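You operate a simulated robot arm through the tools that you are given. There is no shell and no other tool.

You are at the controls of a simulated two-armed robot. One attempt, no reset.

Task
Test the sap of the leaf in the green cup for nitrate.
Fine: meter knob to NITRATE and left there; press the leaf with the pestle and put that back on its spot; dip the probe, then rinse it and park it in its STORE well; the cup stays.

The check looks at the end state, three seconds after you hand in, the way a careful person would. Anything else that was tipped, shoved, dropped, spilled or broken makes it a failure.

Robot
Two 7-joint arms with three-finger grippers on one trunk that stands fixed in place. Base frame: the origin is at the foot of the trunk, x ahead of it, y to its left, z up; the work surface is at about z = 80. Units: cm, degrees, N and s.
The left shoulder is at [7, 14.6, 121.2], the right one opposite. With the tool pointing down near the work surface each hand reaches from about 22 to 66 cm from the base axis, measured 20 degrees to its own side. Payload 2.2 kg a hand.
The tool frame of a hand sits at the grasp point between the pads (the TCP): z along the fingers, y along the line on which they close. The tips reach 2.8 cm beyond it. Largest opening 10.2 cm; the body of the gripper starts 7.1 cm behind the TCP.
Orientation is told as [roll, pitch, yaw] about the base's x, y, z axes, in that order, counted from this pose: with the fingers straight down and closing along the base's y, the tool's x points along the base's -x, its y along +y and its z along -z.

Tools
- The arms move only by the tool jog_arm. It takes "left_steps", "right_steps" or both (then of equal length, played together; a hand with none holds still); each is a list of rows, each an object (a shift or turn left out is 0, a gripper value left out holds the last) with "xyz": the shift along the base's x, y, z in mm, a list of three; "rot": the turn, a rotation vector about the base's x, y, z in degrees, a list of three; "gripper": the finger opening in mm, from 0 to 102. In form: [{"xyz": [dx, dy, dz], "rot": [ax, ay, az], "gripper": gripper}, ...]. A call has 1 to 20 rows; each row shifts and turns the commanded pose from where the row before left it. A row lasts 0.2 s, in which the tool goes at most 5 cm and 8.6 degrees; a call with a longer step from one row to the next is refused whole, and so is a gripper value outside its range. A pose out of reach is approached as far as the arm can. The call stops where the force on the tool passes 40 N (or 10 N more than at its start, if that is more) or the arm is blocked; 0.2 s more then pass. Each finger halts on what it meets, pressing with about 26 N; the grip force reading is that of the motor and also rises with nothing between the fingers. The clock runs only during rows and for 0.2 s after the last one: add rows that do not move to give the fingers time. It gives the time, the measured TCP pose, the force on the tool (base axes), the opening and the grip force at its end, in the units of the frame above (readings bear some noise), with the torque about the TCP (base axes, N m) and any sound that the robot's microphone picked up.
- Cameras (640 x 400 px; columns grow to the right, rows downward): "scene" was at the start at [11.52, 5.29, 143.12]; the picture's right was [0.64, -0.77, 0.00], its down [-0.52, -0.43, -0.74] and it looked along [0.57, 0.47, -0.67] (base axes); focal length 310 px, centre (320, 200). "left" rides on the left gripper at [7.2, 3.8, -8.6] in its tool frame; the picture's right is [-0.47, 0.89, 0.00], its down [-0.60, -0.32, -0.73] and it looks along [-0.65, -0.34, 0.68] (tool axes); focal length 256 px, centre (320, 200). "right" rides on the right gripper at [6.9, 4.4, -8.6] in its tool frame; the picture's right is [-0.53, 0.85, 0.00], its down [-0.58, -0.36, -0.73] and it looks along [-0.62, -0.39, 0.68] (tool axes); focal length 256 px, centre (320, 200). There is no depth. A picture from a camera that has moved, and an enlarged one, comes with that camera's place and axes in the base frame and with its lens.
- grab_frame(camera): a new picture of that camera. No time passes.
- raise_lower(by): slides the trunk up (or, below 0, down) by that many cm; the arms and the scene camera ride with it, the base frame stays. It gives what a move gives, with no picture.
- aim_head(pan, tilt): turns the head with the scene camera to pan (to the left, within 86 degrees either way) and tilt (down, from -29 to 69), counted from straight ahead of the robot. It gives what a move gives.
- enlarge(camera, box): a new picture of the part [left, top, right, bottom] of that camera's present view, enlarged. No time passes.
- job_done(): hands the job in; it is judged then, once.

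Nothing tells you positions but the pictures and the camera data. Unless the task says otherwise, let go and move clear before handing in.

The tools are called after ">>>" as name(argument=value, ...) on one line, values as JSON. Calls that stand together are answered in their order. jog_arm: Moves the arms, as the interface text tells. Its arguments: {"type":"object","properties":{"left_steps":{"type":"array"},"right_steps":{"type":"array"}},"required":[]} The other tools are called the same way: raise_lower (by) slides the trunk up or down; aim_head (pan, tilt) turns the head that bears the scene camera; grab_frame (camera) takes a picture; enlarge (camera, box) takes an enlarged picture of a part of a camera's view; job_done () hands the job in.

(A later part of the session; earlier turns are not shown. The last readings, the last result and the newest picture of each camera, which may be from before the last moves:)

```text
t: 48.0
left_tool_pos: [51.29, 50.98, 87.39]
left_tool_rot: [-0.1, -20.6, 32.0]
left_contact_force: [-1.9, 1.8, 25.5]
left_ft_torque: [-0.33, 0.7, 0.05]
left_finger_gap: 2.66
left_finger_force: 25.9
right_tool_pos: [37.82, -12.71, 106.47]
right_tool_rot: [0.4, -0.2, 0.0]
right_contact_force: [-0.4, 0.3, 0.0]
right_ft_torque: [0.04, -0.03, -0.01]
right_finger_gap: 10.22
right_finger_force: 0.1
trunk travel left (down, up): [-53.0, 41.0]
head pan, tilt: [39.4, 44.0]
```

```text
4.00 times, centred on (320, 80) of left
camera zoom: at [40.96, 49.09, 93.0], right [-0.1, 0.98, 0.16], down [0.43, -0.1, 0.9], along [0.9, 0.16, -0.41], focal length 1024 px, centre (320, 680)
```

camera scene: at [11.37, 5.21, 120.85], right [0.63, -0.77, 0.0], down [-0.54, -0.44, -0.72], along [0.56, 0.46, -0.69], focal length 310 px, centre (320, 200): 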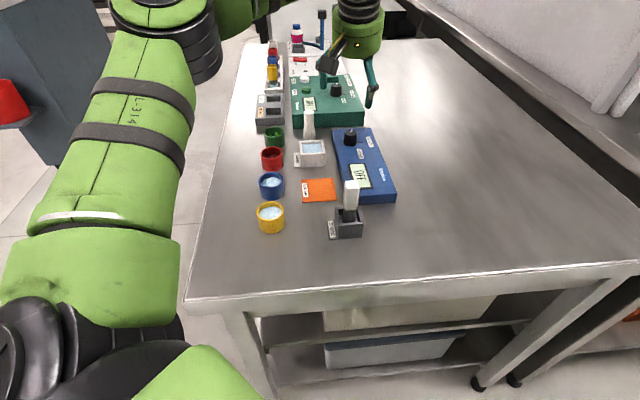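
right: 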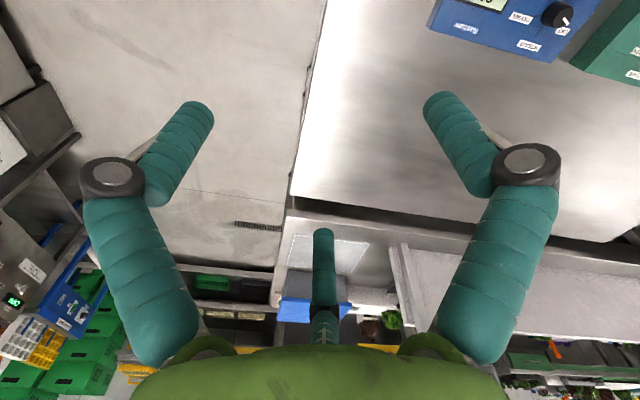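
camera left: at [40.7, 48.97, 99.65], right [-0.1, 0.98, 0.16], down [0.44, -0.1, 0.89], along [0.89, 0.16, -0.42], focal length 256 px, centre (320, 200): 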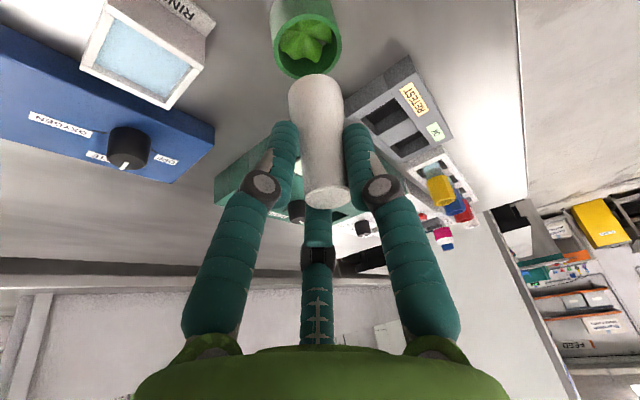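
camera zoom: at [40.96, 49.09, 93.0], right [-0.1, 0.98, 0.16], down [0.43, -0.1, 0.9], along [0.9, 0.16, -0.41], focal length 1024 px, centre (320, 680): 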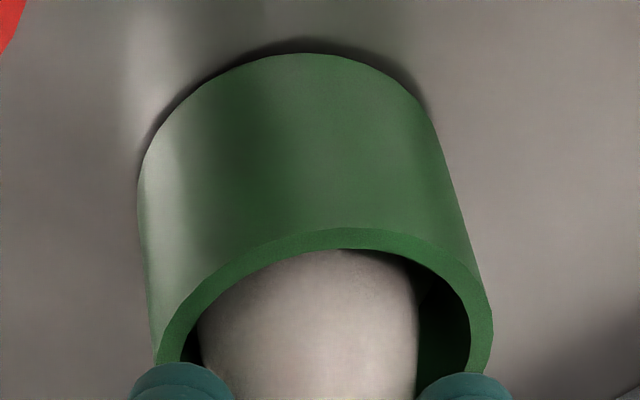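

I've pressed about 2 s at 25–30 N. I'll lift out straight and look at the leaf.

>>> jog_arm(left_steps=[{"xyz": [0, 0, 4]}, {"xyz": [0, 0, 6]}, {"xyz": [0, 0, 15]}, {"xyz": [0, 0, 20]}, {"xyz": [0, 0, 20]}, {"xyz": [0, 0, 0]}, {"xyz": [0, 0, 0]}])

>>> enlarge(camera="left", box=[240, 0, 400, 100])

>>> enlarge(camera="scene", box=[255, 85, 319, 147])

>>> grab_frame(camera="left")

```text
t: 49.5
left_tool_pos: [51.16, 51.62, 93.4]
left_tool_rot: [0.0, -20.0, 32.1]
left_contact_force: [-0.2, -0.3, -0.6]
left_ft_torque: [-0.03, 0.04, 0.0]
left_finger_gap: 2.66
left_finger_force: 25.7
right_tool_pos: [38.29, -12.5, 106.36]
right_tool_rot: [0.2, -0.1, 0.0]
right_contact_force: [-0.4, -0.3, 0.4]
right_ft_torque: [-0.03, 0.0, -0.02]
right_finger_gap: 10.19
right_finger_force: 0.1
trunk travel left (down, up): [-53.0, 41.0]
head pan, tilt: [39.4, 44.0]
```

```text
4.00 times, centred on (320, 50) of left
camera zoom: at [40.92, 49.68, 99.13], right [-0.1, 0.98, 0.16], down [0.44, -0.1, 0.89], along [0.89, 0.16, -0.42], focal length 1024 px, centre (320, 800)
```

zoom: 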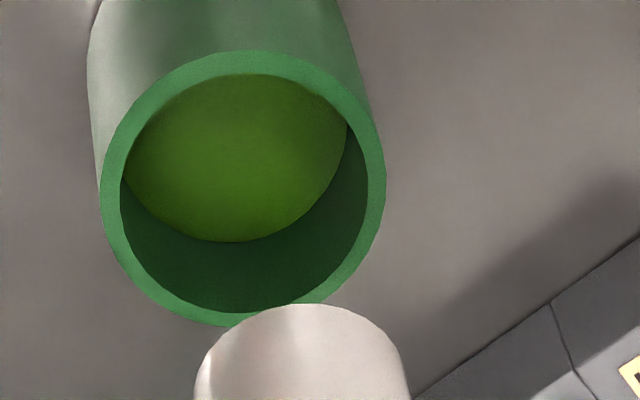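

```text
6.45 times, centred on (287, 116) of scene
camera zoom: at [11.41, 5.22, 120.84], right [0.63, -0.77, 0.0], down [-0.54, -0.44, -0.72], along [0.56, 0.46, -0.69], focal length 1999 px, centre (533, 742)
```

zoom: 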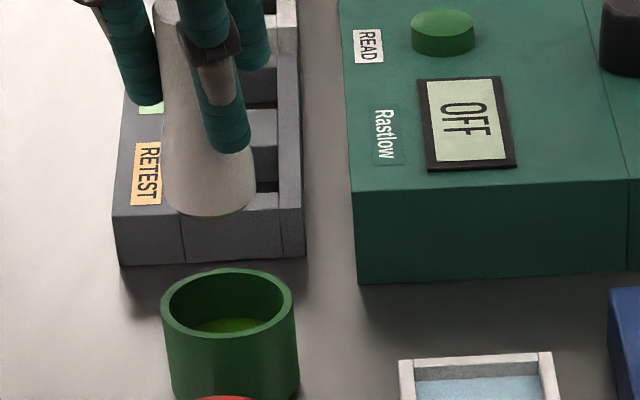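

```text
taken
camera left: at [40.92, 49.68, 99.13], right [-0.1, 0.98, 0.16], down [0.44, -0.1, 0.89], along [0.89, 0.16, -0.42], focal length 256 px, centre (320, 200)
```

left: 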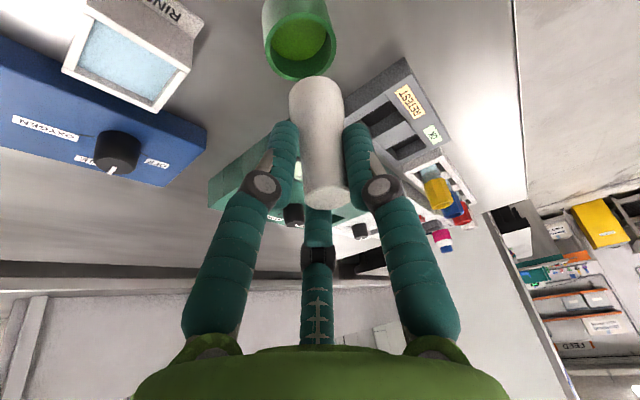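

The leaf is crushed to a flat pool of green sap and the cup stands where it was. Next I'll put the pestle back on its spot; first a closer look at how it hangs in the hand.

>>> enlarge(camera="scene", box=[262, 70, 326, 126])

>>> enlarge(camera="left", box=[250, 60, 410, 220])

```text
7.14 times, centred on (294, 98) of scene
camera zoom: at [11.41, 5.22, 120.84], right [0.63, -0.77, 0.0], down [-0.54, -0.44, -0.72], along [0.56, 0.46, -0.69], focal length 2214 px, centre (506, 929)
```

zoom: 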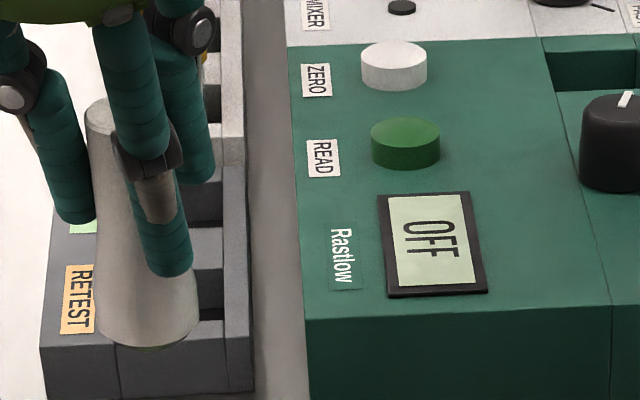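

```text
2.50 times, centred on (330, 140) of left
camera zoom: at [40.92, 49.68, 99.13], right [-0.1, 0.98, 0.16], down [0.44, -0.1, 0.89], along [0.89, 0.16, -0.42], focal length 640 px, centre (295, 350)
```

zoom: 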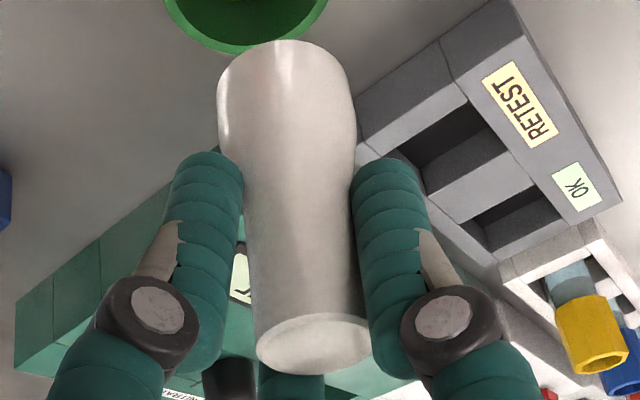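

The pestle leans about 6° in the hand, outward. I'll turn the hand back by that much so it stands upright and carry it back over its spot at (58.9, 47.4).

>>> jog_arm(left_steps=[{"xyz": [18.6, -11.4, 0], "rot": [-1.27, 1.0, 0]}, {"xyz": [18.6, -11.4, 0], "rot": [-1.27, 1.0, 0]}, {"xyz": [18.6, -11.4, 0], "rot": [-1.27, 1.0, 0]}, {"xyz": [18.6, -11.4, 0], "rot": [-1.26, 0.99, 0]}, {"xyz": [0, 0, 0]}, {"xyz": [0, 0, -20]}, {"xyz": [0, 0, -15]}, {"xyz": [0, 0, 0]}, {"xyz": [0, 0, 0]}])

>>> enlarge(camera="left", box=[240, 20, 400, 220])

>>> enlarge(camera="scene", box=[270, 85, 350, 145])

```text
t: 51.5
left_tool_pos: [58.79, 46.98, 89.57]
left_tool_rot: [-2.3, -13.9, 32.7]
left_contact_force: [-0.3, -0.2, -1.1]
left_ft_torque: [-0.02, 0.03, -0.01]
left_finger_gap: 2.6
left_finger_force: 26.0
right_tool_pos: [38.36, -12.47, 106.24]
right_tool_rot: [0.1, 0.0, 0.0]
right_contact_force: [0.1, -0.2, 0.2]
right_ft_torque: [0.0, -0.01, 0.01]
right_finger_gap: 10.22
right_finger_force: 0.1
trunk travel left (down, up): [-53.0, 41.0]
head pan, tilt: [39.4, 44.0]
```

```text
2.00 times, centred on (320, 120) of left
camera zoom: at [48.99, 45.54, 96.25], right [-0.09, 0.99, 0.08], down [0.5, -0.02, 0.87], along [0.86, 0.12, -0.49], focal length 512 px, centre (320, 360)
```

zoom: 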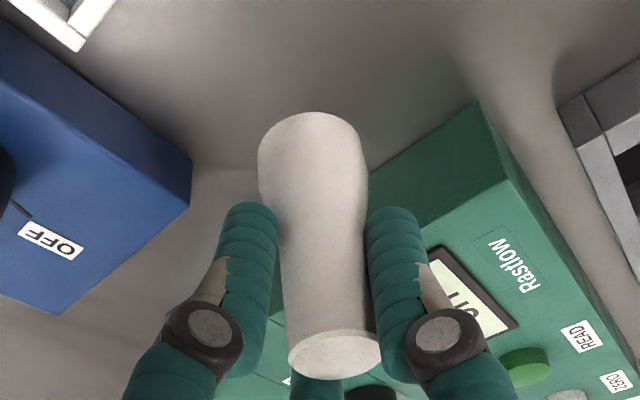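

```text
6.67 times, centred on (310, 115) of scene
camera zoom: at [11.44, 5.22, 120.84], right [0.63, -0.77, 0.0], down [-0.54, -0.44, -0.72], along [0.56, 0.46, -0.69], focal length 2066 px, centre (387, 767)
```

zoom: 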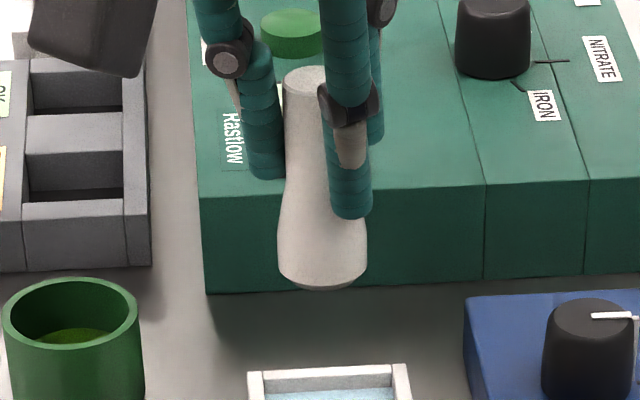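

The pestle hangs upright and is about 5 mm too far in x from its original spot. I'll correct by (−4.5, +1) mm and lower to just above the bench.

>>> jog_arm(left_steps=[{"xyz": [-4.5, 1, 0]}, {"xyz": [0, 0, -10]}, {"xyz": [0, 0, -10]}, {"xyz": [0, 0, -6]}, {"xyz": [0, 0, 0]}, {"xyz": [0, 0, 0]}])

>>> enlarge(camera="scene", box=[260, 90, 360, 150])

```text
t: 53.0
left_tool_pos: [58.21, 46.89, 87.11]
left_tool_rot: [-2.2, -14.0, 32.7]
left_contact_force: [0.5, -0.4, -0.8]
left_ft_torque: [-0.02, 0.02, 0.0]
left_finger_gap: 2.62
left_finger_force: 26.4
right_tool_pos: [38.16, -12.32, 106.32]
right_tool_rot: [0.1, 0.0, 0.0]
right_contact_force: [0.2, -0.6, -0.3]
right_ft_torque: [-0.02, 0.02, 0.02]
right_finger_gap: 10.2
right_finger_force: 0.0
trunk travel left (down, up): [-53.0, 41.0]
head pan, tilt: [39.4, 44.0]
```

```text
6.40 times, centred on (310, 120) of scene
camera zoom: at [11.42, 5.21, 120.84], right [0.63, -0.77, 0.0], down [-0.54, -0.44, -0.72], along [0.56, 0.46, -0.69], focal length 1983 px, centre (384, 712)
```

zoom: 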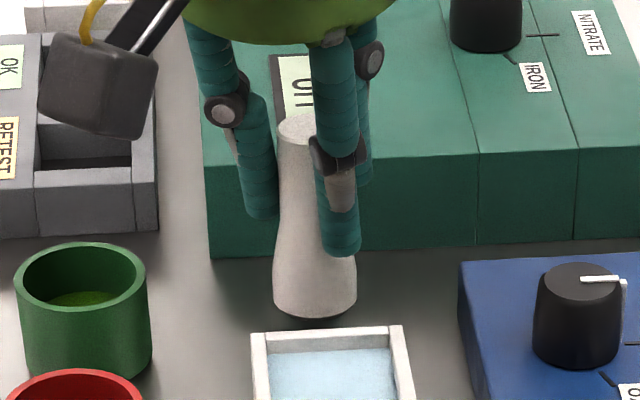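

The pestle lines up with its original column exactly. I'm lowering the last few millimetres until it touches.

>>> jog_arm(left_steps=[{"xyz": [0, 0, -3]}, {"xyz": [0, 0, -2]}, {"xyz": [0, 0, 0]}])

>>> enlarge(camera="scene", box=[260, 90, 360, 150])

```text
t: 53.8
left_tool_pos: [58.33, 46.88, 86.5]
left_tool_rot: [-2.1, -13.9, 32.7]
left_contact_force: [-0.1, 0.0, -1.9]
left_ft_torque: [0.0, -0.04, -0.02]
left_finger_gap: 2.61
left_finger_force: 25.6
right_tool_pos: [38.3, -12.43, 106.29]
right_tool_rot: [0.1, 0.0, 0.0]
right_contact_force: [0.3, -0.3, -0.1]
right_ft_torque: [0.04, -0.01, 0.01]
right_finger_gap: 10.21
right_finger_force: 0.0
trunk travel left (down, up): [-53.0, 41.0]
head pan, tilt: [39.4, 44.0]
```

```text
6.40 times, centred on (310, 120) of scene
camera zoom: at [11.42, 5.21, 120.84], right [0.63, -0.77, 0.0], down [-0.54, -0.44, -0.72], along [0.56, 0.46, -0.69], focal length 1983 px, centre (384, 712)
```

zoom: 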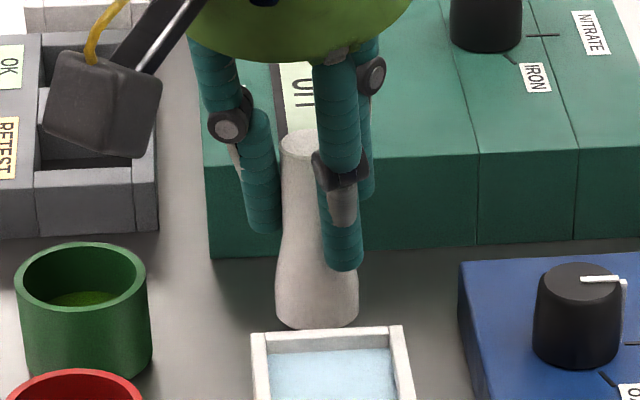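

>>> jog_arm(left_steps=[{"xyz": [0, 0, -1.2]}, {"xyz": [0, 0, 0]}])

>>> jog_arm(left_steps=[{"xyz": [0, 0, -1]}, {"xyz": [0, 0, 0]}])

```text
t: 54.4
left_tool_pos: [58.36, 46.88, 86.36]
left_tool_rot: [-2.2, -14.1, 32.7]
left_contact_force: [0.2, 0.1, -1.1]
left_ft_torque: [-0.02, -0.01, 0.0]
left_finger_gap: 2.63
left_finger_force: 26.0
right_tool_pos: [38.27, -12.5, 106.3]
right_tool_rot: [0.1, 0.1, 0.0]
right_contact_force: [0.7, -0.2, -0.9]
right_ft_torque: [-0.01, 0.0, -0.03]
right_finger_gap: 10.22
right_finger_force: 0.0
trunk travel left (down, up): [-53.0, 41.0]
head pan, tilt: [39.4, 44.0]
```

```text
t: 55.0
left_tool_pos: [58.4, 46.93, 86.39]
left_tool_rot: [-2.3, -13.9, 32.7]
left_contact_force: [0.2, -1.0, -0.9]
left_ft_torque: [0.01, 0.02, 0.0]
left_finger_gap: 2.63
left_finger_force: 26.1
right_tool_pos: [38.29, -12.42, 106.25]
right_tool_rot: [0.2, 0.0, 0.0]
right_contact_force: [0.1, 0.5, 0.3]
right_ft_torque: [-0.04, -0.02, 0.03]
right_finger_gap: 10.18
right_finger_force: 0.1
trunk travel left (down, up): [-53.0, 41.0]
head pan, tilt: [39.4, 44.0]
```

>>> jog_arm(left_steps=[{"xyz": [0, 0, -1]}, {"xyz": [0, 0, 0]}])

>>> jog_arm(left_steps=[{"xyz": [0, 0, -1]}, {"xyz": [0, 0, 0]}])

```text
t: 55.5
left_tool_pos: [58.32, 46.8, 86.3]
left_tool_rot: [-2.3, -14.1, 32.7]
left_contact_force: [-1.4, 2.0, 3.6]
left_ft_torque: [0.19, 0.05, 0.02]
left_finger_gap: 2.62
left_finger_force: 26.0
right_tool_pos: [38.18, -12.48, 106.27]
right_tool_rot: [0.1, -0.2, 0.0]
right_contact_force: [0.2, 0.3, 0.4]
right_ft_torque: [0.01, 0.03, 0.02]
right_finger_gap: 10.2
right_finger_force: 0.1
trunk travel left (down, up): [-53.0, 41.0]
head pan, tilt: [39.4, 44.0]
```

```text
t: 56.1
left_tool_pos: [58.42, 46.8, 86.23]
left_tool_rot: [-2.3, -14.2, 32.7]
left_contact_force: [1.1, 3.1, 7.3]
left_ft_torque: [0.32, -0.11, 0.01]
left_finger_gap: 2.59
left_finger_force: 25.9
right_tool_pos: [38.24, -12.42, 106.42]
right_tool_rot: [-0.1, -0.1, 0.0]
right_contact_force: [-0.6, 0.2, -0.6]
right_ft_torque: [0.01, 0.01, -0.03]
right_finger_gap: 10.19
right_finger_force: 0.1
trunk travel left (down, up): [-53.0, 41.0]
head pan, tilt: [39.4, 44.0]
```

Touch-down confirmed with 7 N. I'm releasing gradually.

>>> jog_arm(left_steps=[{"gripper": 28}, {"gripper": 32}, {"gripper": 40}, {"gripper": 52}, {"xyz": [0, 0, 0]}, {"xyz": [0, 0, 0]}])

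>>> grab_frame(camera="left")

>>> enlarge(camera="scene", box=[260, 90, 360, 150])

```text
t: 57.5
left_tool_pos: [58.39, 46.86, 86.16]
left_tool_rot: [-2.4, -13.9, 32.7]
left_contact_force: [-0.7, -0.2, 0.0]
left_ft_torque: [-0.01, 0.01, 0.01]
left_finger_gap: 5.21
left_finger_force: 0.0
right_tool_pos: [38.18, -12.46, 106.33]
right_tool_rot: [0.1, 0.1, 0.0]
right_contact_force: [0.5, -0.8, 0.9]
right_ft_torque: [0.0, 0.0, 0.01]
right_finger_gap: 10.19
right_finger_force: 0.0
trunk travel left (down, up): [-53.0, 41.0]
head pan, tilt: [39.4, 44.0]
```

```text
taken
camera left: at [48.56, 45.49, 92.78], right [-0.09, 0.99, 0.08], down [0.5, -0.02, 0.87], along [0.86, 0.12, -0.49], focal length 256 px, centre (320, 200)
```

left: 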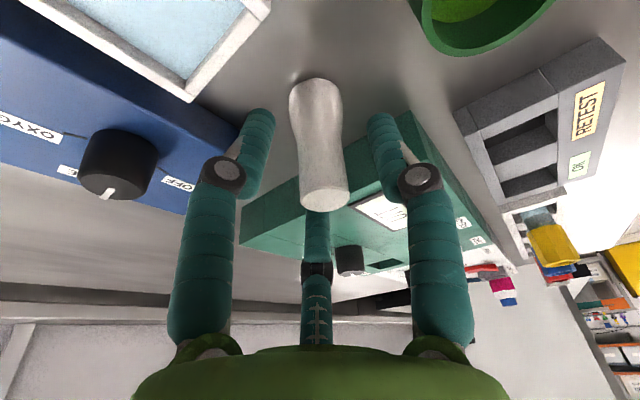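

```text
6.40 times, centred on (310, 120) of scene
camera zoom: at [11.4, 5.2, 120.85], right [0.63, -0.77, 0.0], down [-0.54, -0.44, -0.72], along [0.56, 0.46, -0.69], focal length 1983 px, centre (384, 712)
```

zoom: 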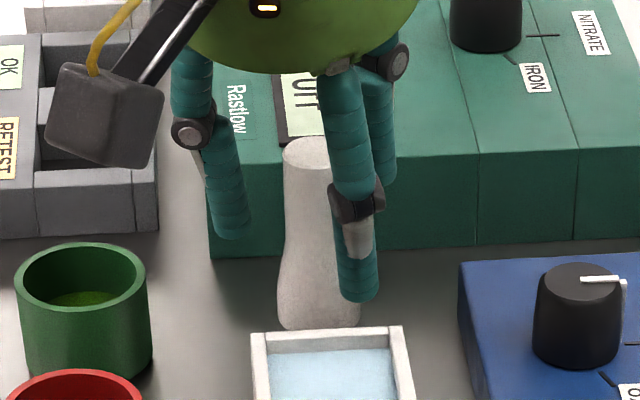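

The pestle stands upright on its spot, within about 2 mm of where it was. I'm rising clear.

>>> jog_arm(left_steps=[{"xyz": [0, 0, 15]}, {"xyz": [0, 0, 20]}, {"xyz": [0, 0, 25]}, {"xyz": [0, 0, 30]}, {"xyz": [0, 0, 10]}, {"xyz": [0, 0, 0]}])

>>> grab_frame(camera="scene")

>>> enlarge(camera="scene", box=[240, 80, 400, 200])

```text
t: 59.0
left_tool_pos: [58.29, 46.85, 96.44]
left_tool_rot: [-2.3, -14.1, 32.7]
left_contact_force: [0.5, 0.2, 0.2]
left_ft_torque: [0.04, -0.02, -0.01]
left_finger_gap: 5.22
left_finger_force: 0.0
right_tool_pos: [38.22, -12.55, 106.32]
right_tool_rot: [0.1, 0.0, 0.0]
right_contact_force: [-0.4, 0.2, -0.8]
right_ft_torque: [0.03, 0.05, -0.02]
right_finger_gap: 10.21
right_finger_force: 0.1
trunk travel left (down, up): [-53.0, 41.0]
head pan, tilt: [39.4, 44.0]
```

```text
taken
camera scene: at [11.4, 5.2, 120.85], right [0.63, -0.77, 0.0], down [-0.54, -0.44, -0.72], along [0.56, 0.46, -0.69], focal length 310 px, centre (320, 200)
```

scene: 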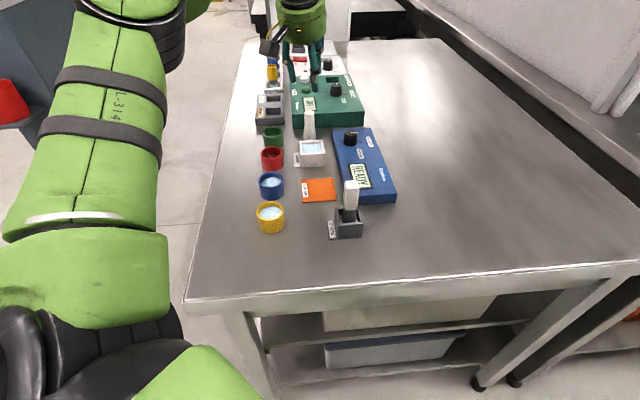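

```text
3.33 times, centred on (320, 140) of scene
camera zoom: at [11.4, 5.2, 120.85], right [0.63, -0.77, 0.0], down [-0.54, -0.44, -0.72], along [0.56, 0.46, -0.69], focal length 1033 px, centre (320, 400)
```

zoom: 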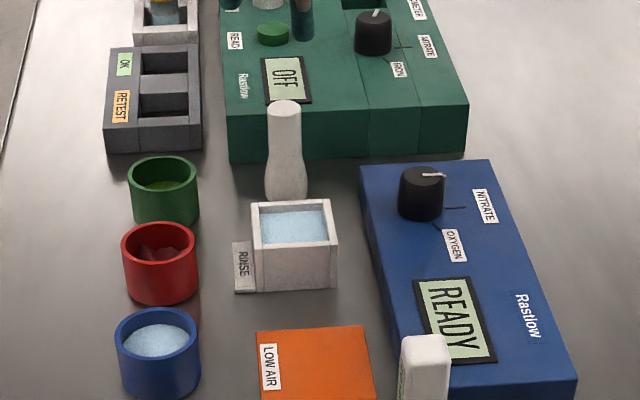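

Bench is in order: NITRATE set, pestle back, sap in the green cup. Next is the probe, so I'll carry the empty hand above it at (41.6, 23.8), turned to yaw 45° with a 10° tilt, which should keep the probe upright all the way to the cup.

>>> jog_arm(left_steps=[{"xyz": [-21, -29, 5], "rot": [0, 0, 6.15]}, {"xyz": [-21, -29, 5], "rot": [0, 0, 6.15]}, {"xyz": [-21, -29, 5], "rot": [-1.27, 4.53, 0]}, {"xyz": [-21, -29, 5]}, {"xyz": [-21, -29, 5]}, {"xyz": [-21, -29, 5]}, {"xyz": [-21, -29, 0]}, {"xyz": [-20, -28, 0]}, {"xyz": [0, 0, 0]}, {"xyz": [0, 0, 0]}])

>>> grab_frame(camera="left")

>>> grab_frame(camera="scene")

```text
t: 61.1
left_tool_pos: [41.56, 23.81, 99.32]
left_tool_rot: [0.1, -10.0, 44.5]
left_contact_force: [0.1, 0.1, -1.1]
left_ft_torque: [0.04, -0.01, -0.02]
left_finger_gap: 5.21
left_finger_force: 0.1
right_tool_pos: [38.23, -12.44, 106.26]
right_tool_rot: [0.2, 0.0, 0.0]
right_contact_force: [0.2, -0.1, 0.3]
right_ft_torque: [0.03, 0.05, 0.0]
right_finger_gap: 10.2
right_finger_force: 0.0
trunk travel left (down, up): [-53.0, 41.0]
head pan, tilt: [39.4, 44.0]
```

```text
taken
camera left: at [32.79, 20.55, 106.72], right [-0.29, 0.95, 0.08], down [0.56, 0.1, 0.82], along [0.78, 0.29, -0.56], focal length 256 px, centre (320, 200)
```

left: 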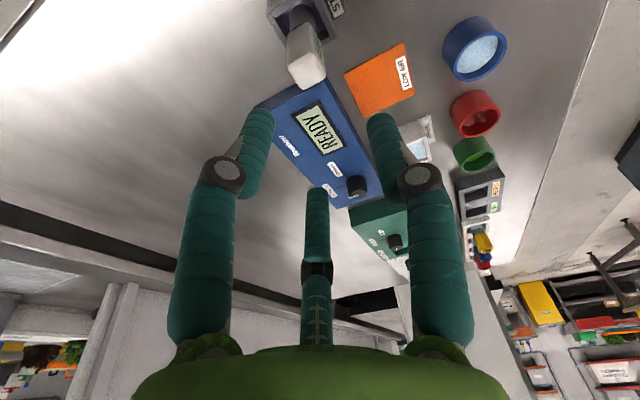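

```text
taken
camera scene: at [11.39, 5.17, 120.85], right [0.63, -0.77, 0.0], down [-0.54, -0.44, -0.72], along [0.56, 0.46, -0.69], focal length 310 px, centre (320, 200)
```

scene: 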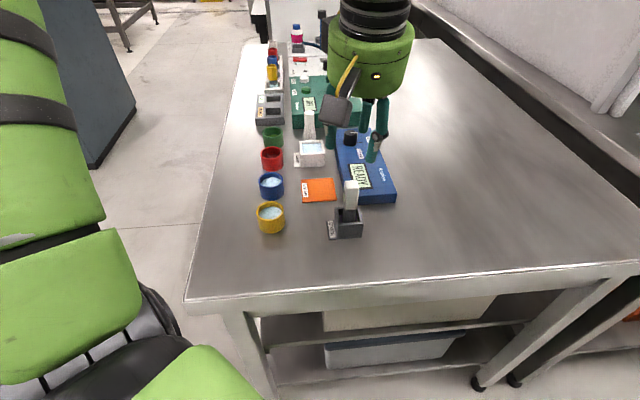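

>>> enlarge(camera="left", box=[240, 0, 400, 100])

>>> enlarge(camera="scene", box=[310, 160, 390, 250])

```text
4.00 times, centred on (320, 50) of left
camera zoom: at [32.79, 20.55, 106.72], right [-0.29, 0.95, 0.08], down [0.56, 0.1, 0.82], along [0.78, 0.29, -0.56], focal length 1024 px, centre (320, 800)
```

zoom: 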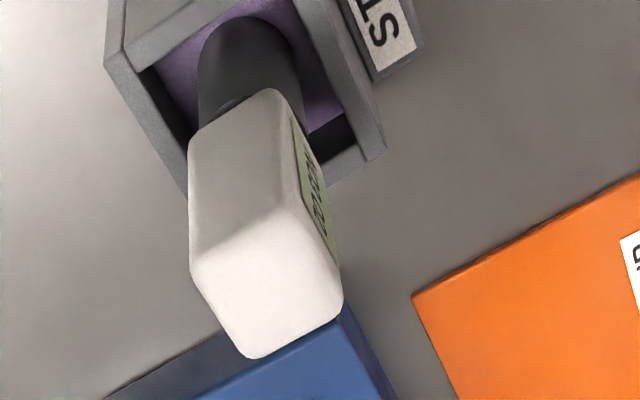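

```text
4.44 times, centred on (350, 205) of scene
camera zoom: at [11.39, 5.17, 120.85], right [0.63, -0.77, 0.0], down [-0.54, -0.44, -0.72], along [0.56, 0.46, -0.69], focal length 1377 px, centre (187, 178)
```

zoom: 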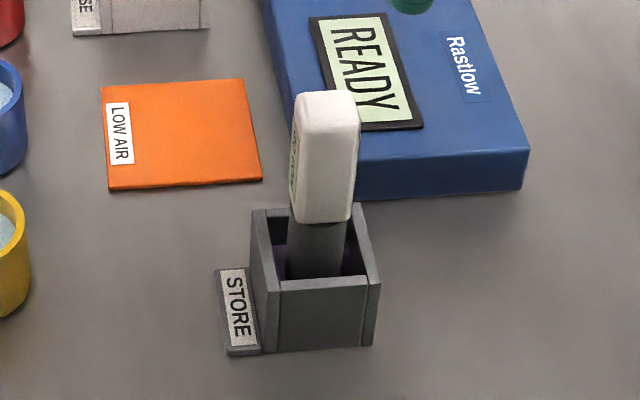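

The probe handle is about 1.7 × 1.85 cm, centred at (41.4, 23.7), spanning z 85.9–90.5, aligned at 45°. The STORE rim is at 83.7. I'm descending around the handle to z = 88.3.

>>> jog_arm(left_steps=[{"xyz": [-0.9, -0.7, -20]}, {"xyz": [-0.8, -0.6, -20]}, {"xyz": [0, 0, -20]}, {"xyz": [0, 0, 0]}, {"xyz": [0, 0, 0]}])

>>> grab_frame(camera="left")

>>> enlarge(camera="scene", box=[300, 130, 400, 250])

```text
t: 62.4
left_tool_pos: [41.34, 23.63, 93.1]
left_tool_rot: [0.1, -9.8, 44.5]
left_contact_force: [0.6, -0.8, -0.1]
left_ft_torque: [0.0, 0.01, 0.03]
left_finger_gap: 5.21
left_finger_force: 0.1
right_tool_pos: [38.16, -12.41, 106.24]
right_tool_rot: [0.1, 0.0, 0.1]
right_contact_force: [-1.0, -0.3, -0.2]
right_ft_torque: [-0.02, 0.03, 0.01]
right_finger_gap: 10.19
right_finger_force: 0.0
trunk travel left (down, up): [-53.0, 41.0]
head pan, tilt: [39.4, 44.0]
```

```text
taken
camera left: at [32.54, 20.44, 100.49], right [-0.29, 0.95, 0.08], down [0.56, 0.1, 0.82], along [0.78, 0.29, -0.56], focal length 256 px, centre (320, 200)
```

left: 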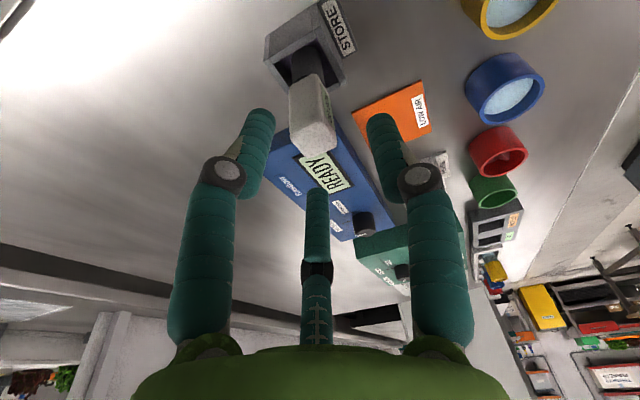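

```text
3.33 times, centred on (350, 190) of scene
camera zoom: at [11.42, 5.2, 120.84], right [0.63, -0.77, 0.0], down [-0.54, -0.44, -0.72], along [0.56, 0.46, -0.69], focal length 1033 px, centre (220, 233)
```

zoom: 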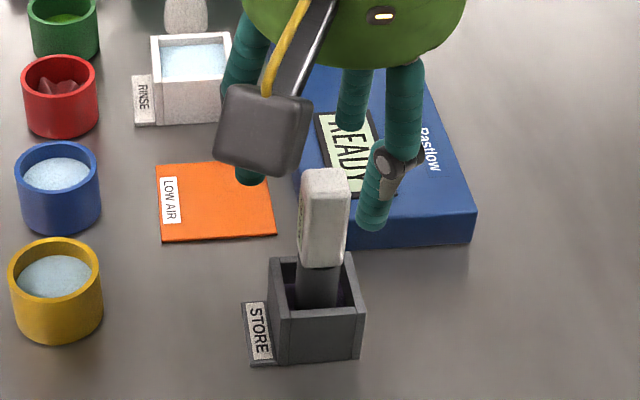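

>>> jog_arm(left_steps=[{"xyz": [0, 0, -16]}, {"xyz": [0, 0, -16]}, {"xyz": [0, 0, -15]}, {"xyz": [0, 0, 0]}, {"xyz": [0, 0, 0]}])

>>> grab_frame(camera="left")

>>> enlarge(camera="scene", box=[300, 130, 400, 250])

```text
t: 63.5
left_tool_pos: [41.36, 23.79, 88.46]
left_tool_rot: [0.1, -9.8, 44.6]
left_contact_force: [-0.2, 0.2, 0.1]
left_ft_torque: [0.03, 0.01, 0.01]
left_finger_gap: 5.2
left_finger_force: 0.1
right_tool_pos: [38.21, -12.42, 106.24]
right_tool_rot: [0.1, 0.0, 0.0]
right_contact_force: [-1.3, 0.1, -0.2]
right_ft_torque: [0.0, 0.03, -0.01]
right_finger_gap: 10.19
right_finger_force: 0.0
trunk travel left (down, up): [-53.0, 41.0]
head pan, tilt: [39.4, 44.0]
```

```text
taken
camera left: at [32.6, 20.45, 95.8], right [-0.29, 0.95, 0.08], down [0.56, 0.1, 0.82], along [0.78, 0.29, -0.56], focal length 256 px, centre (320, 200)
```

left: 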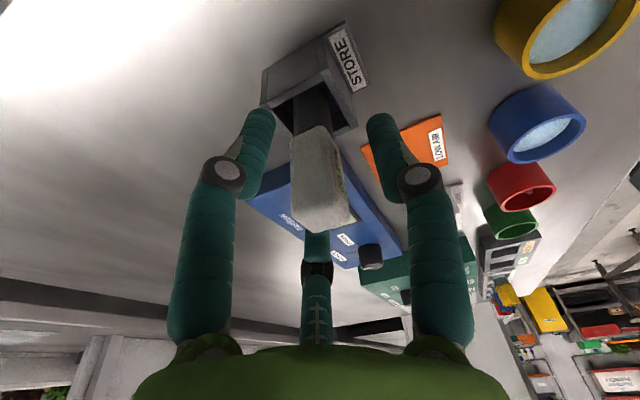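

```text
3.33 times, centred on (350, 190) of scene
camera zoom: at [11.41, 5.2, 120.85], right [0.63, -0.77, 0.0], down [-0.54, -0.44, -0.72], along [0.56, 0.46, -0.69], focal length 1033 px, centre (220, 233)
```

zoom: 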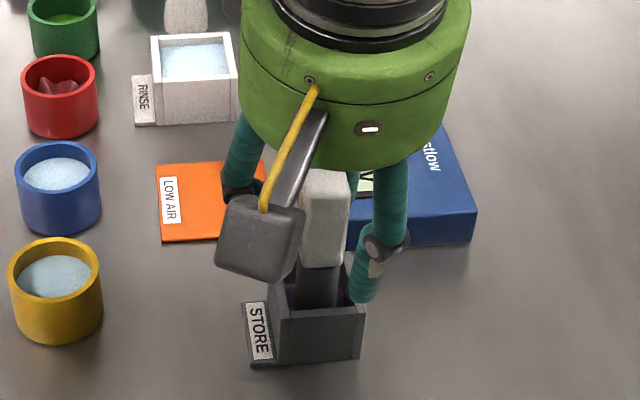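

No contact; the handle is between the fingers. I'm closing on it.

>>> jog_arm(left_steps=[{"gripper": 30}, {"gripper": 8}, {"xyz": [0, 0, 0]}, {"xyz": [0, 0, 0]}])

>>> enlarge(camera="left", box=[220, 60, 420, 260])

>>> enlarge(camera="scene", box=[300, 130, 400, 250])

```text
t: 64.5
left_tool_pos: [41.33, 23.75, 88.42]
left_tool_rot: [0.0, -9.9, 44.4]
left_contact_force: [-0.5, 0.9, 0.2]
left_ft_torque: [-0.02, 0.01, -0.02]
left_finger_gap: 2.46
left_finger_force: 25.9
right_tool_pos: [38.28, -12.45, 106.33]
right_tool_rot: [0.1, 0.0, -0.1]
right_contact_force: [0.2, 0.4, 0.3]
right_ft_torque: [0.01, 0.02, -0.02]
right_finger_gap: 10.2
right_finger_force: 0.1
trunk travel left (down, up): [-53.0, 41.0]
head pan, tilt: [39.4, 44.0]
```

```text
2.00 times, centred on (320, 160) of left
camera zoom: at [32.6, 20.45, 95.82], right [-0.29, 0.95, 0.08], down [0.56, 0.1, 0.82], along [0.78, 0.29, -0.56], focal length 512 px, centre (320, 280)
```

zoom: 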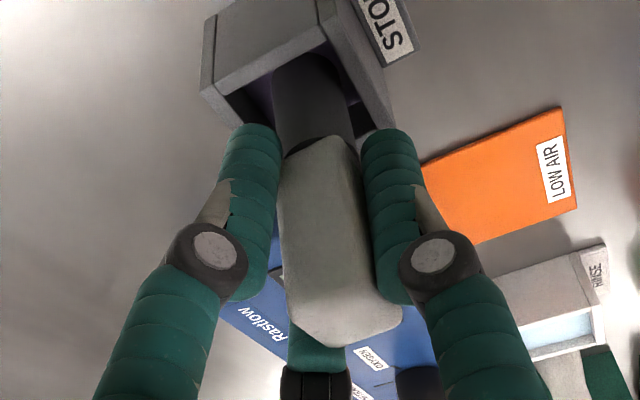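

```text
3.33 times, centred on (350, 190) of scene
camera zoom: at [11.41, 5.2, 120.85], right [0.63, -0.77, 0.0], down [-0.54, -0.44, -0.72], along [0.56, 0.46, -0.69], focal length 1033 px, centre (220, 233)
```

zoom: 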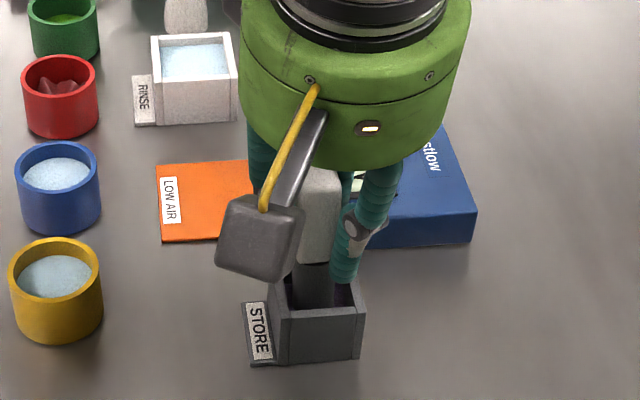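

Gripped: gap 2.46 cm matches the handle's width. I'm lifting slowly out of the well.

>>> jog_arm(left_steps=[{"xyz": [0, 0, 5]}, {"xyz": [0, 0, 10]}, {"xyz": [0, 0, 15]}, {"xyz": [0, 0, 0]}])

>>> enlarge(camera="left", box=[220, 20, 420, 220])

>>> enlarge(camera="scene", box=[300, 130, 400, 250])

```text
t: 65.5
left_tool_pos: [41.45, 23.77, 91.7]
left_tool_rot: [0.1, -9.9, 44.5]
left_contact_force: [0.7, -0.4, -1.1]
left_ft_torque: [-0.02, 0.0, 0.02]
left_finger_gap: 2.44
left_finger_force: 25.6
right_tool_pos: [38.18, -12.43, 106.26]
right_tool_rot: [0.1, 0.0, 0.0]
right_contact_force: [0.2, 0.0, 0.3]
right_ft_torque: [-0.03, 0.0, 0.03]
right_finger_gap: 10.17
right_finger_force: 0.0
trunk travel left (down, up): [-53.0, 41.0]
head pan, tilt: [39.4, 44.0]
```

```text
2.00 times, centred on (320, 120) of left
camera zoom: at [32.72, 20.43, 99.04], right [-0.29, 0.95, 0.08], down [0.56, 0.1, 0.82], along [0.78, 0.29, -0.56], focal length 512 px, centre (320, 360)
```

zoom: 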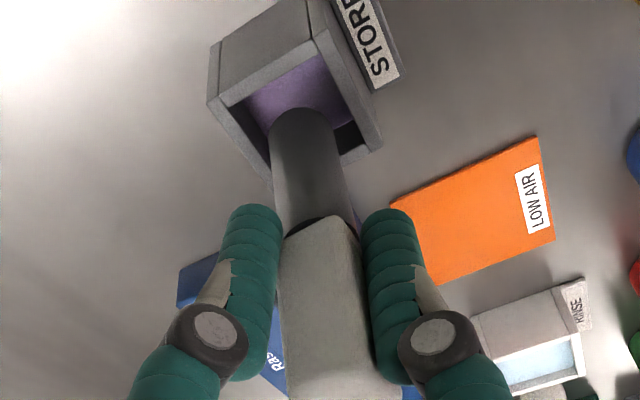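

```text
3.33 times, centred on (350, 190) of scene
camera zoom: at [11.44, 5.21, 120.84], right [0.63, -0.77, 0.0], down [-0.54, -0.44, -0.72], along [0.56, 0.46, -0.69], focal length 1033 px, centre (220, 233)
```

zoom: 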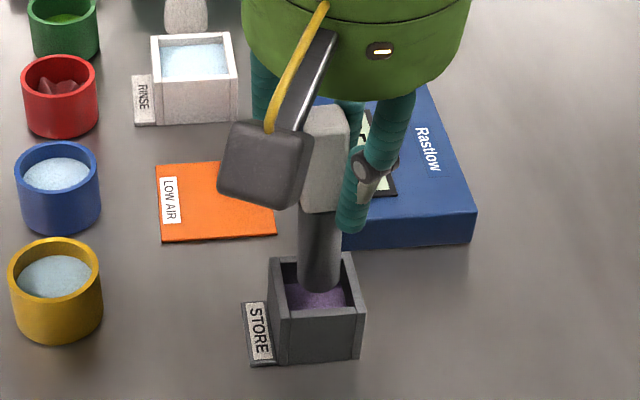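

The probe is free of the well and hangs upright. Its tip is about 7.5 cm below the TCP. I'm raising it higher and carrying it over to the green cup.

>>> jog_arm(left_steps=[{"xyz": [0, 0, 20]}, {"xyz": [0, 0, 25]}, {"xyz": [12.4, 35.3, 0]}, {"xyz": [12.4, 35.3, 0]}, {"xyz": [12.4, 35.3, 0]}, {"xyz": [12.4, 35.3, 0]}, {"xyz": [12.4, 35.3, 0]}, {"xyz": [12.4, 35.3, 0]}, {"xyz": [12.4, 35.3, 0]}, {"xyz": [12.4, 35.3, 0]}, {"xyz": [0, 0, 0]}, {"xyz": [0, 0, 0]}])

>>> grab_frame(camera="left")

>>> enlarge(camera="scene", box=[230, 50, 350, 170])

```text
t: 68.2
left_tool_pos: [51.23, 51.62, 95.66]
left_tool_rot: [0.1, -9.7, 44.5]
left_contact_force: [-0.8, -0.5, -0.3]
left_ft_torque: [-0.06, 0.0, 0.02]
left_finger_gap: 2.42
left_finger_force: 25.8
right_tool_pos: [38.2, -12.46, 106.23]
right_tool_rot: [0.1, 0.0, 0.1]
right_contact_force: [-0.4, -0.3, -0.5]
right_ft_torque: [0.0, 0.03, -0.01]
right_finger_gap: 10.21
right_finger_force: 0.1
trunk travel left (down, up): [-53.0, 41.0]
head pan, tilt: [39.4, 44.0]
```

```text
taken
camera left: at [42.45, 48.27, 103.15], right [-0.29, 0.95, 0.08], down [0.56, 0.1, 0.82], along [0.78, 0.29, -0.56], focal length 256 px, centre (320, 200)
```

left: 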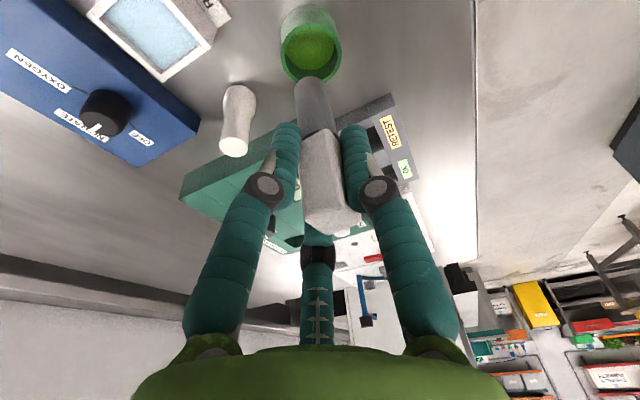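

```text
3.33 times, centred on (290, 110) of scene
camera zoom: at [11.44, 5.24, 120.84], right [0.63, -0.77, 0.0], down [-0.54, -0.44, -0.72], along [0.56, 0.46, -0.69], focal length 1033 px, centre (420, 500)
```

zoom: 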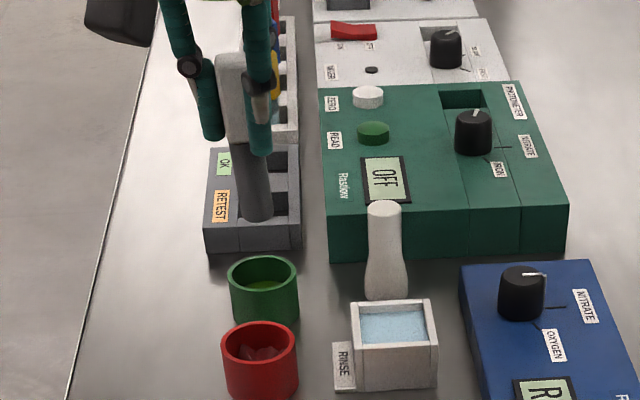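

>>> enlarge(camera="left", box=[240, 0, 400, 100])

>>> enlarge(camera="scene", box=[280, 95, 340, 150])

>>> enlarge(camera="scene", box=[270, 60, 334, 150])

```text
4.00 times, centred on (320, 50) of left
camera zoom: at [42.45, 48.27, 103.15], right [-0.29, 0.95, 0.08], down [0.56, 0.1, 0.82], along [0.78, 0.29, -0.56], focal length 1024 px, centre (320, 800)
```

zoom: 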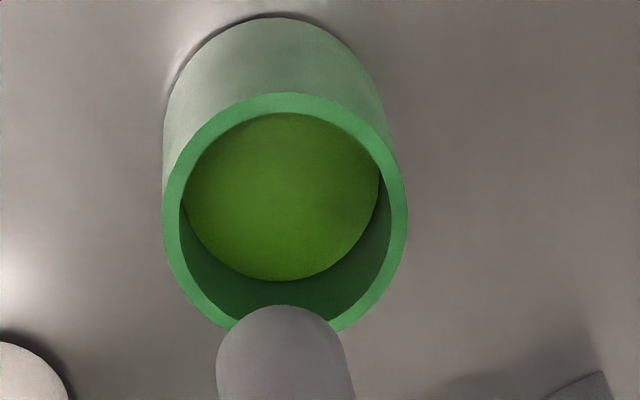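

```text
7.27 times, centred on (310, 122) of scene
camera zoom: at [11.44, 5.24, 120.84], right [0.63, -0.77, 0.0], down [-0.54, -0.44, -0.72], along [0.56, 0.46, -0.69], focal length 2254 px, centre (393, 764)
```

zoom: 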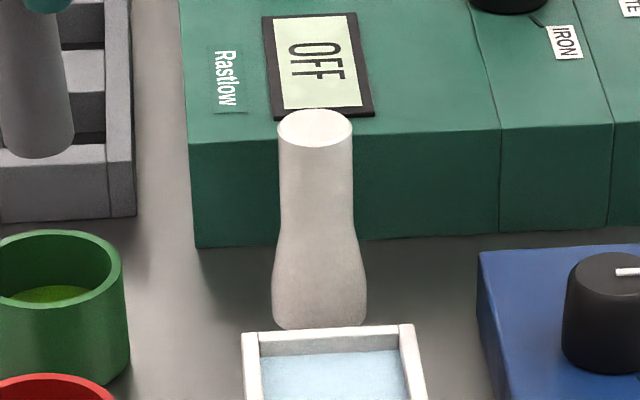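

```text
4.44 times, centred on (302, 105) of scene
camera zoom: at [11.44, 5.24, 120.84], right [0.63, -0.77, 0.0], down [-0.54, -0.44, -0.72], along [0.56, 0.46, -0.69], focal length 1377 px, centre (400, 622)
```

zoom: 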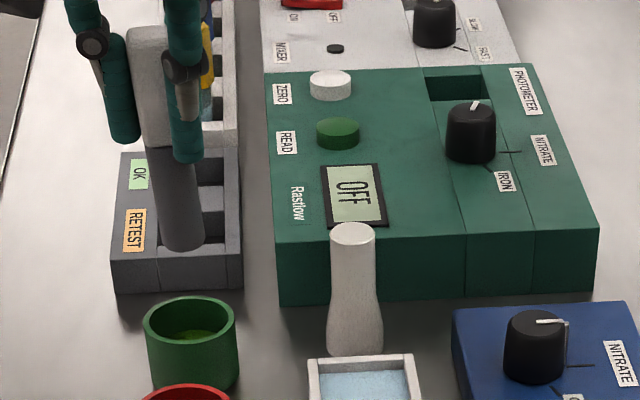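

The probe tip is about (−1.2, −3) mm off the cup's centre. I'll correct that and lower to just above the rim.

>>> jog_arm(left_steps=[{"xyz": [1.2, 3.1, 0]}, {"xyz": [0, 0, -15]}, {"xyz": [0, 0, -15]}, {"xyz": [0, 0, -12]}, {"xyz": [0, 0, 0]}, {"xyz": [0, 0, 0]}])

>>> enlarge(camera="left", box=[240, 0, 400, 100])

>>> enlarge(camera="scene", box=[250, 90, 330, 150])

```text
t: 69.5
left_tool_pos: [51.34, 51.86, 91.72]
left_tool_rot: [0.1, -9.8, 44.5]
left_contact_force: [0.0, 0.1, -0.4]
left_ft_torque: [-0.01, -0.02, 0.03]
left_finger_gap: 2.4
left_finger_force: 26.1
right_tool_pos: [38.32, -12.38, 106.29]
right_tool_rot: [0.1, 0.0, 0.1]
right_contact_force: [0.4, 0.2, 0.2]
right_ft_torque: [0.02, -0.03, 0.01]
right_finger_gap: 10.17
right_finger_force: 0.0
trunk travel left (down, up): [-53.0, 41.0]
head pan, tilt: [39.4, 44.0]
```

```text
4.00 times, centred on (320, 50) of left
camera zoom: at [42.56, 48.58, 99.17], right [-0.29, 0.95, 0.08], down [0.56, 0.1, 0.82], along [0.78, 0.29, -0.56], focal length 1024 px, centre (320, 800)
```

zoom: 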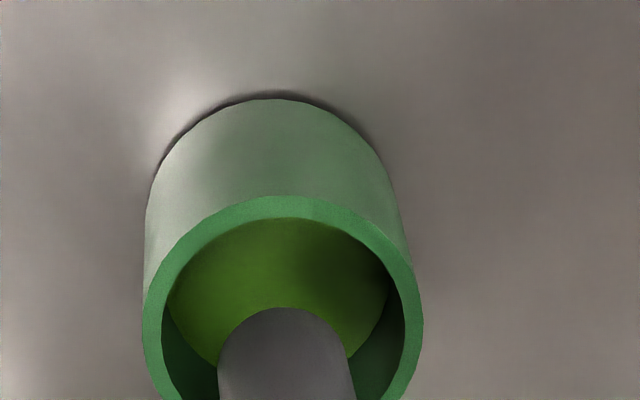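

```text
6.67 times, centred on (290, 120) of scene
camera zoom: at [11.42, 5.21, 120.84], right [0.63, -0.77, 0.0], down [-0.54, -0.44, -0.72], along [0.56, 0.46, -0.69], focal length 2066 px, centre (520, 733)
```

zoom: 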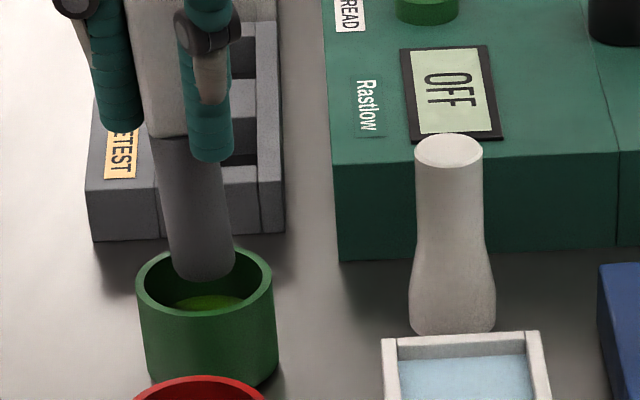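

Centred in both views. I'm lowering the tip into the cup toward the sap in small steps.

>>> jog_arm(left_steps=[{"xyz": [0, 0, -8]}, {"xyz": [0, 0, -8]}, {"xyz": [0, 0, -6]}, {"xyz": [0, 0, 0]}])

>>> enlarge(camera="scene", box=[250, 90, 330, 150])

>>> enlarge(camera="scene", box=[330, 130, 410, 210])

```text
t: 70.5
left_tool_pos: [51.35, 52.32, 89.38]
left_tool_rot: [0.1, -9.8, 44.5]
left_contact_force: [0.5, -0.3, 0.0]
left_ft_torque: [0.01, 0.04, 0.01]
left_finger_gap: 2.39
left_finger_force: 26.0
right_tool_pos: [38.24, -12.53, 106.33]
right_tool_rot: [0.1, 0.1, 0.0]
right_contact_force: [0.4, -0.3, -0.6]
right_ft_torque: [-0.02, 0.02, -0.01]
right_finger_gap: 10.21
right_finger_force: 0.1
trunk travel left (down, up): [-53.0, 41.0]
head pan, tilt: [39.4, 44.0]
```

```text
6.67 times, centred on (290, 120) of scene
camera zoom: at [11.41, 5.2, 120.85], right [0.63, -0.77, 0.0], down [-0.54, -0.44, -0.72], along [0.56, 0.46, -0.69], focal length 2066 px, centre (520, 733)
```

zoom: 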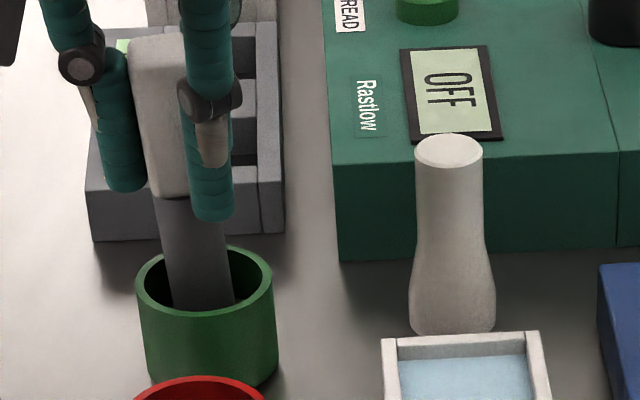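

```text
5.00 times, centred on (370, 170) of scene
camera zoom: at [11.41, 5.2, 120.85], right [0.63, -0.77, 0.0], down [-0.54, -0.44, -0.72], along [0.56, 0.46, -0.69], focal length 1550 px, centre (70, 350)
```

zoom: 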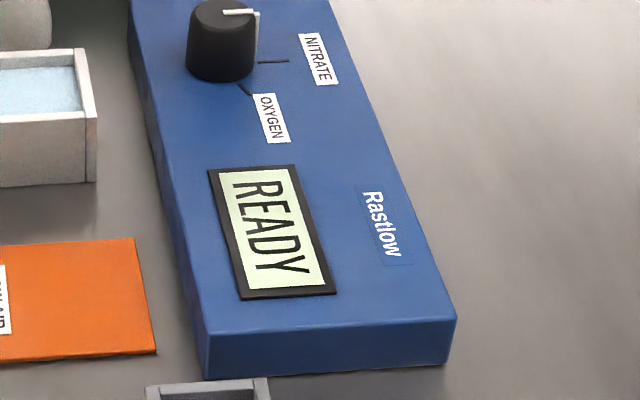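

>>> jog_arm(left_steps=[{"xyz": [0, 0, -3]}, {"xyz": [0, 0, -2]}, {"xyz": [0, 0, 0]}])

>>> enlarge(camera="scene", box=[330, 130, 410, 210])

```text
t: 71.3
left_tool_pos: [51.45, 52.14, 89.11]
left_tool_rot: [0.1, -9.8, 44.6]
left_contact_force: [0.2, 1.2, 2.3]
left_ft_torque: [0.13, -0.01, 0.0]
left_finger_gap: 2.41
left_finger_force: 25.8
right_tool_pos: [38.16, -12.56, 106.32]
right_tool_rot: [0.0, 0.0, 0.0]
right_contact_force: [-0.1, 0.2, -0.1]
right_ft_torque: [0.0, 0.01, -0.02]
right_finger_gap: 10.21
right_finger_force: 0.1
trunk travel left (down, up): [-53.0, 41.0]
head pan, tilt: [39.4, 44.0]
```

```text
5.00 times, centred on (370, 170) of scene
camera zoom: at [11.37, 5.18, 120.86], right [0.63, -0.77, 0.0], down [-0.54, -0.44, -0.72], along [0.56, 0.46, -0.69], focal length 1550 px, centre (70, 350)
```

zoom: 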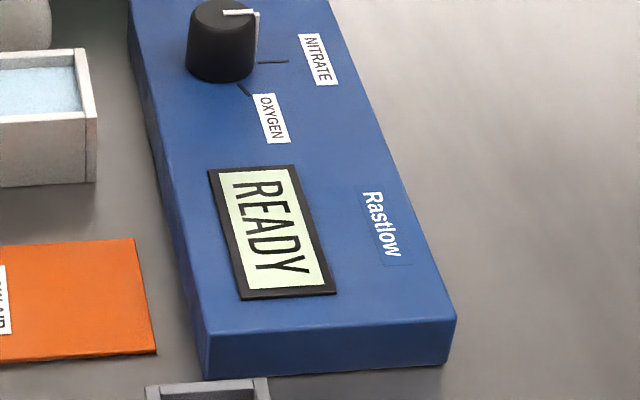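

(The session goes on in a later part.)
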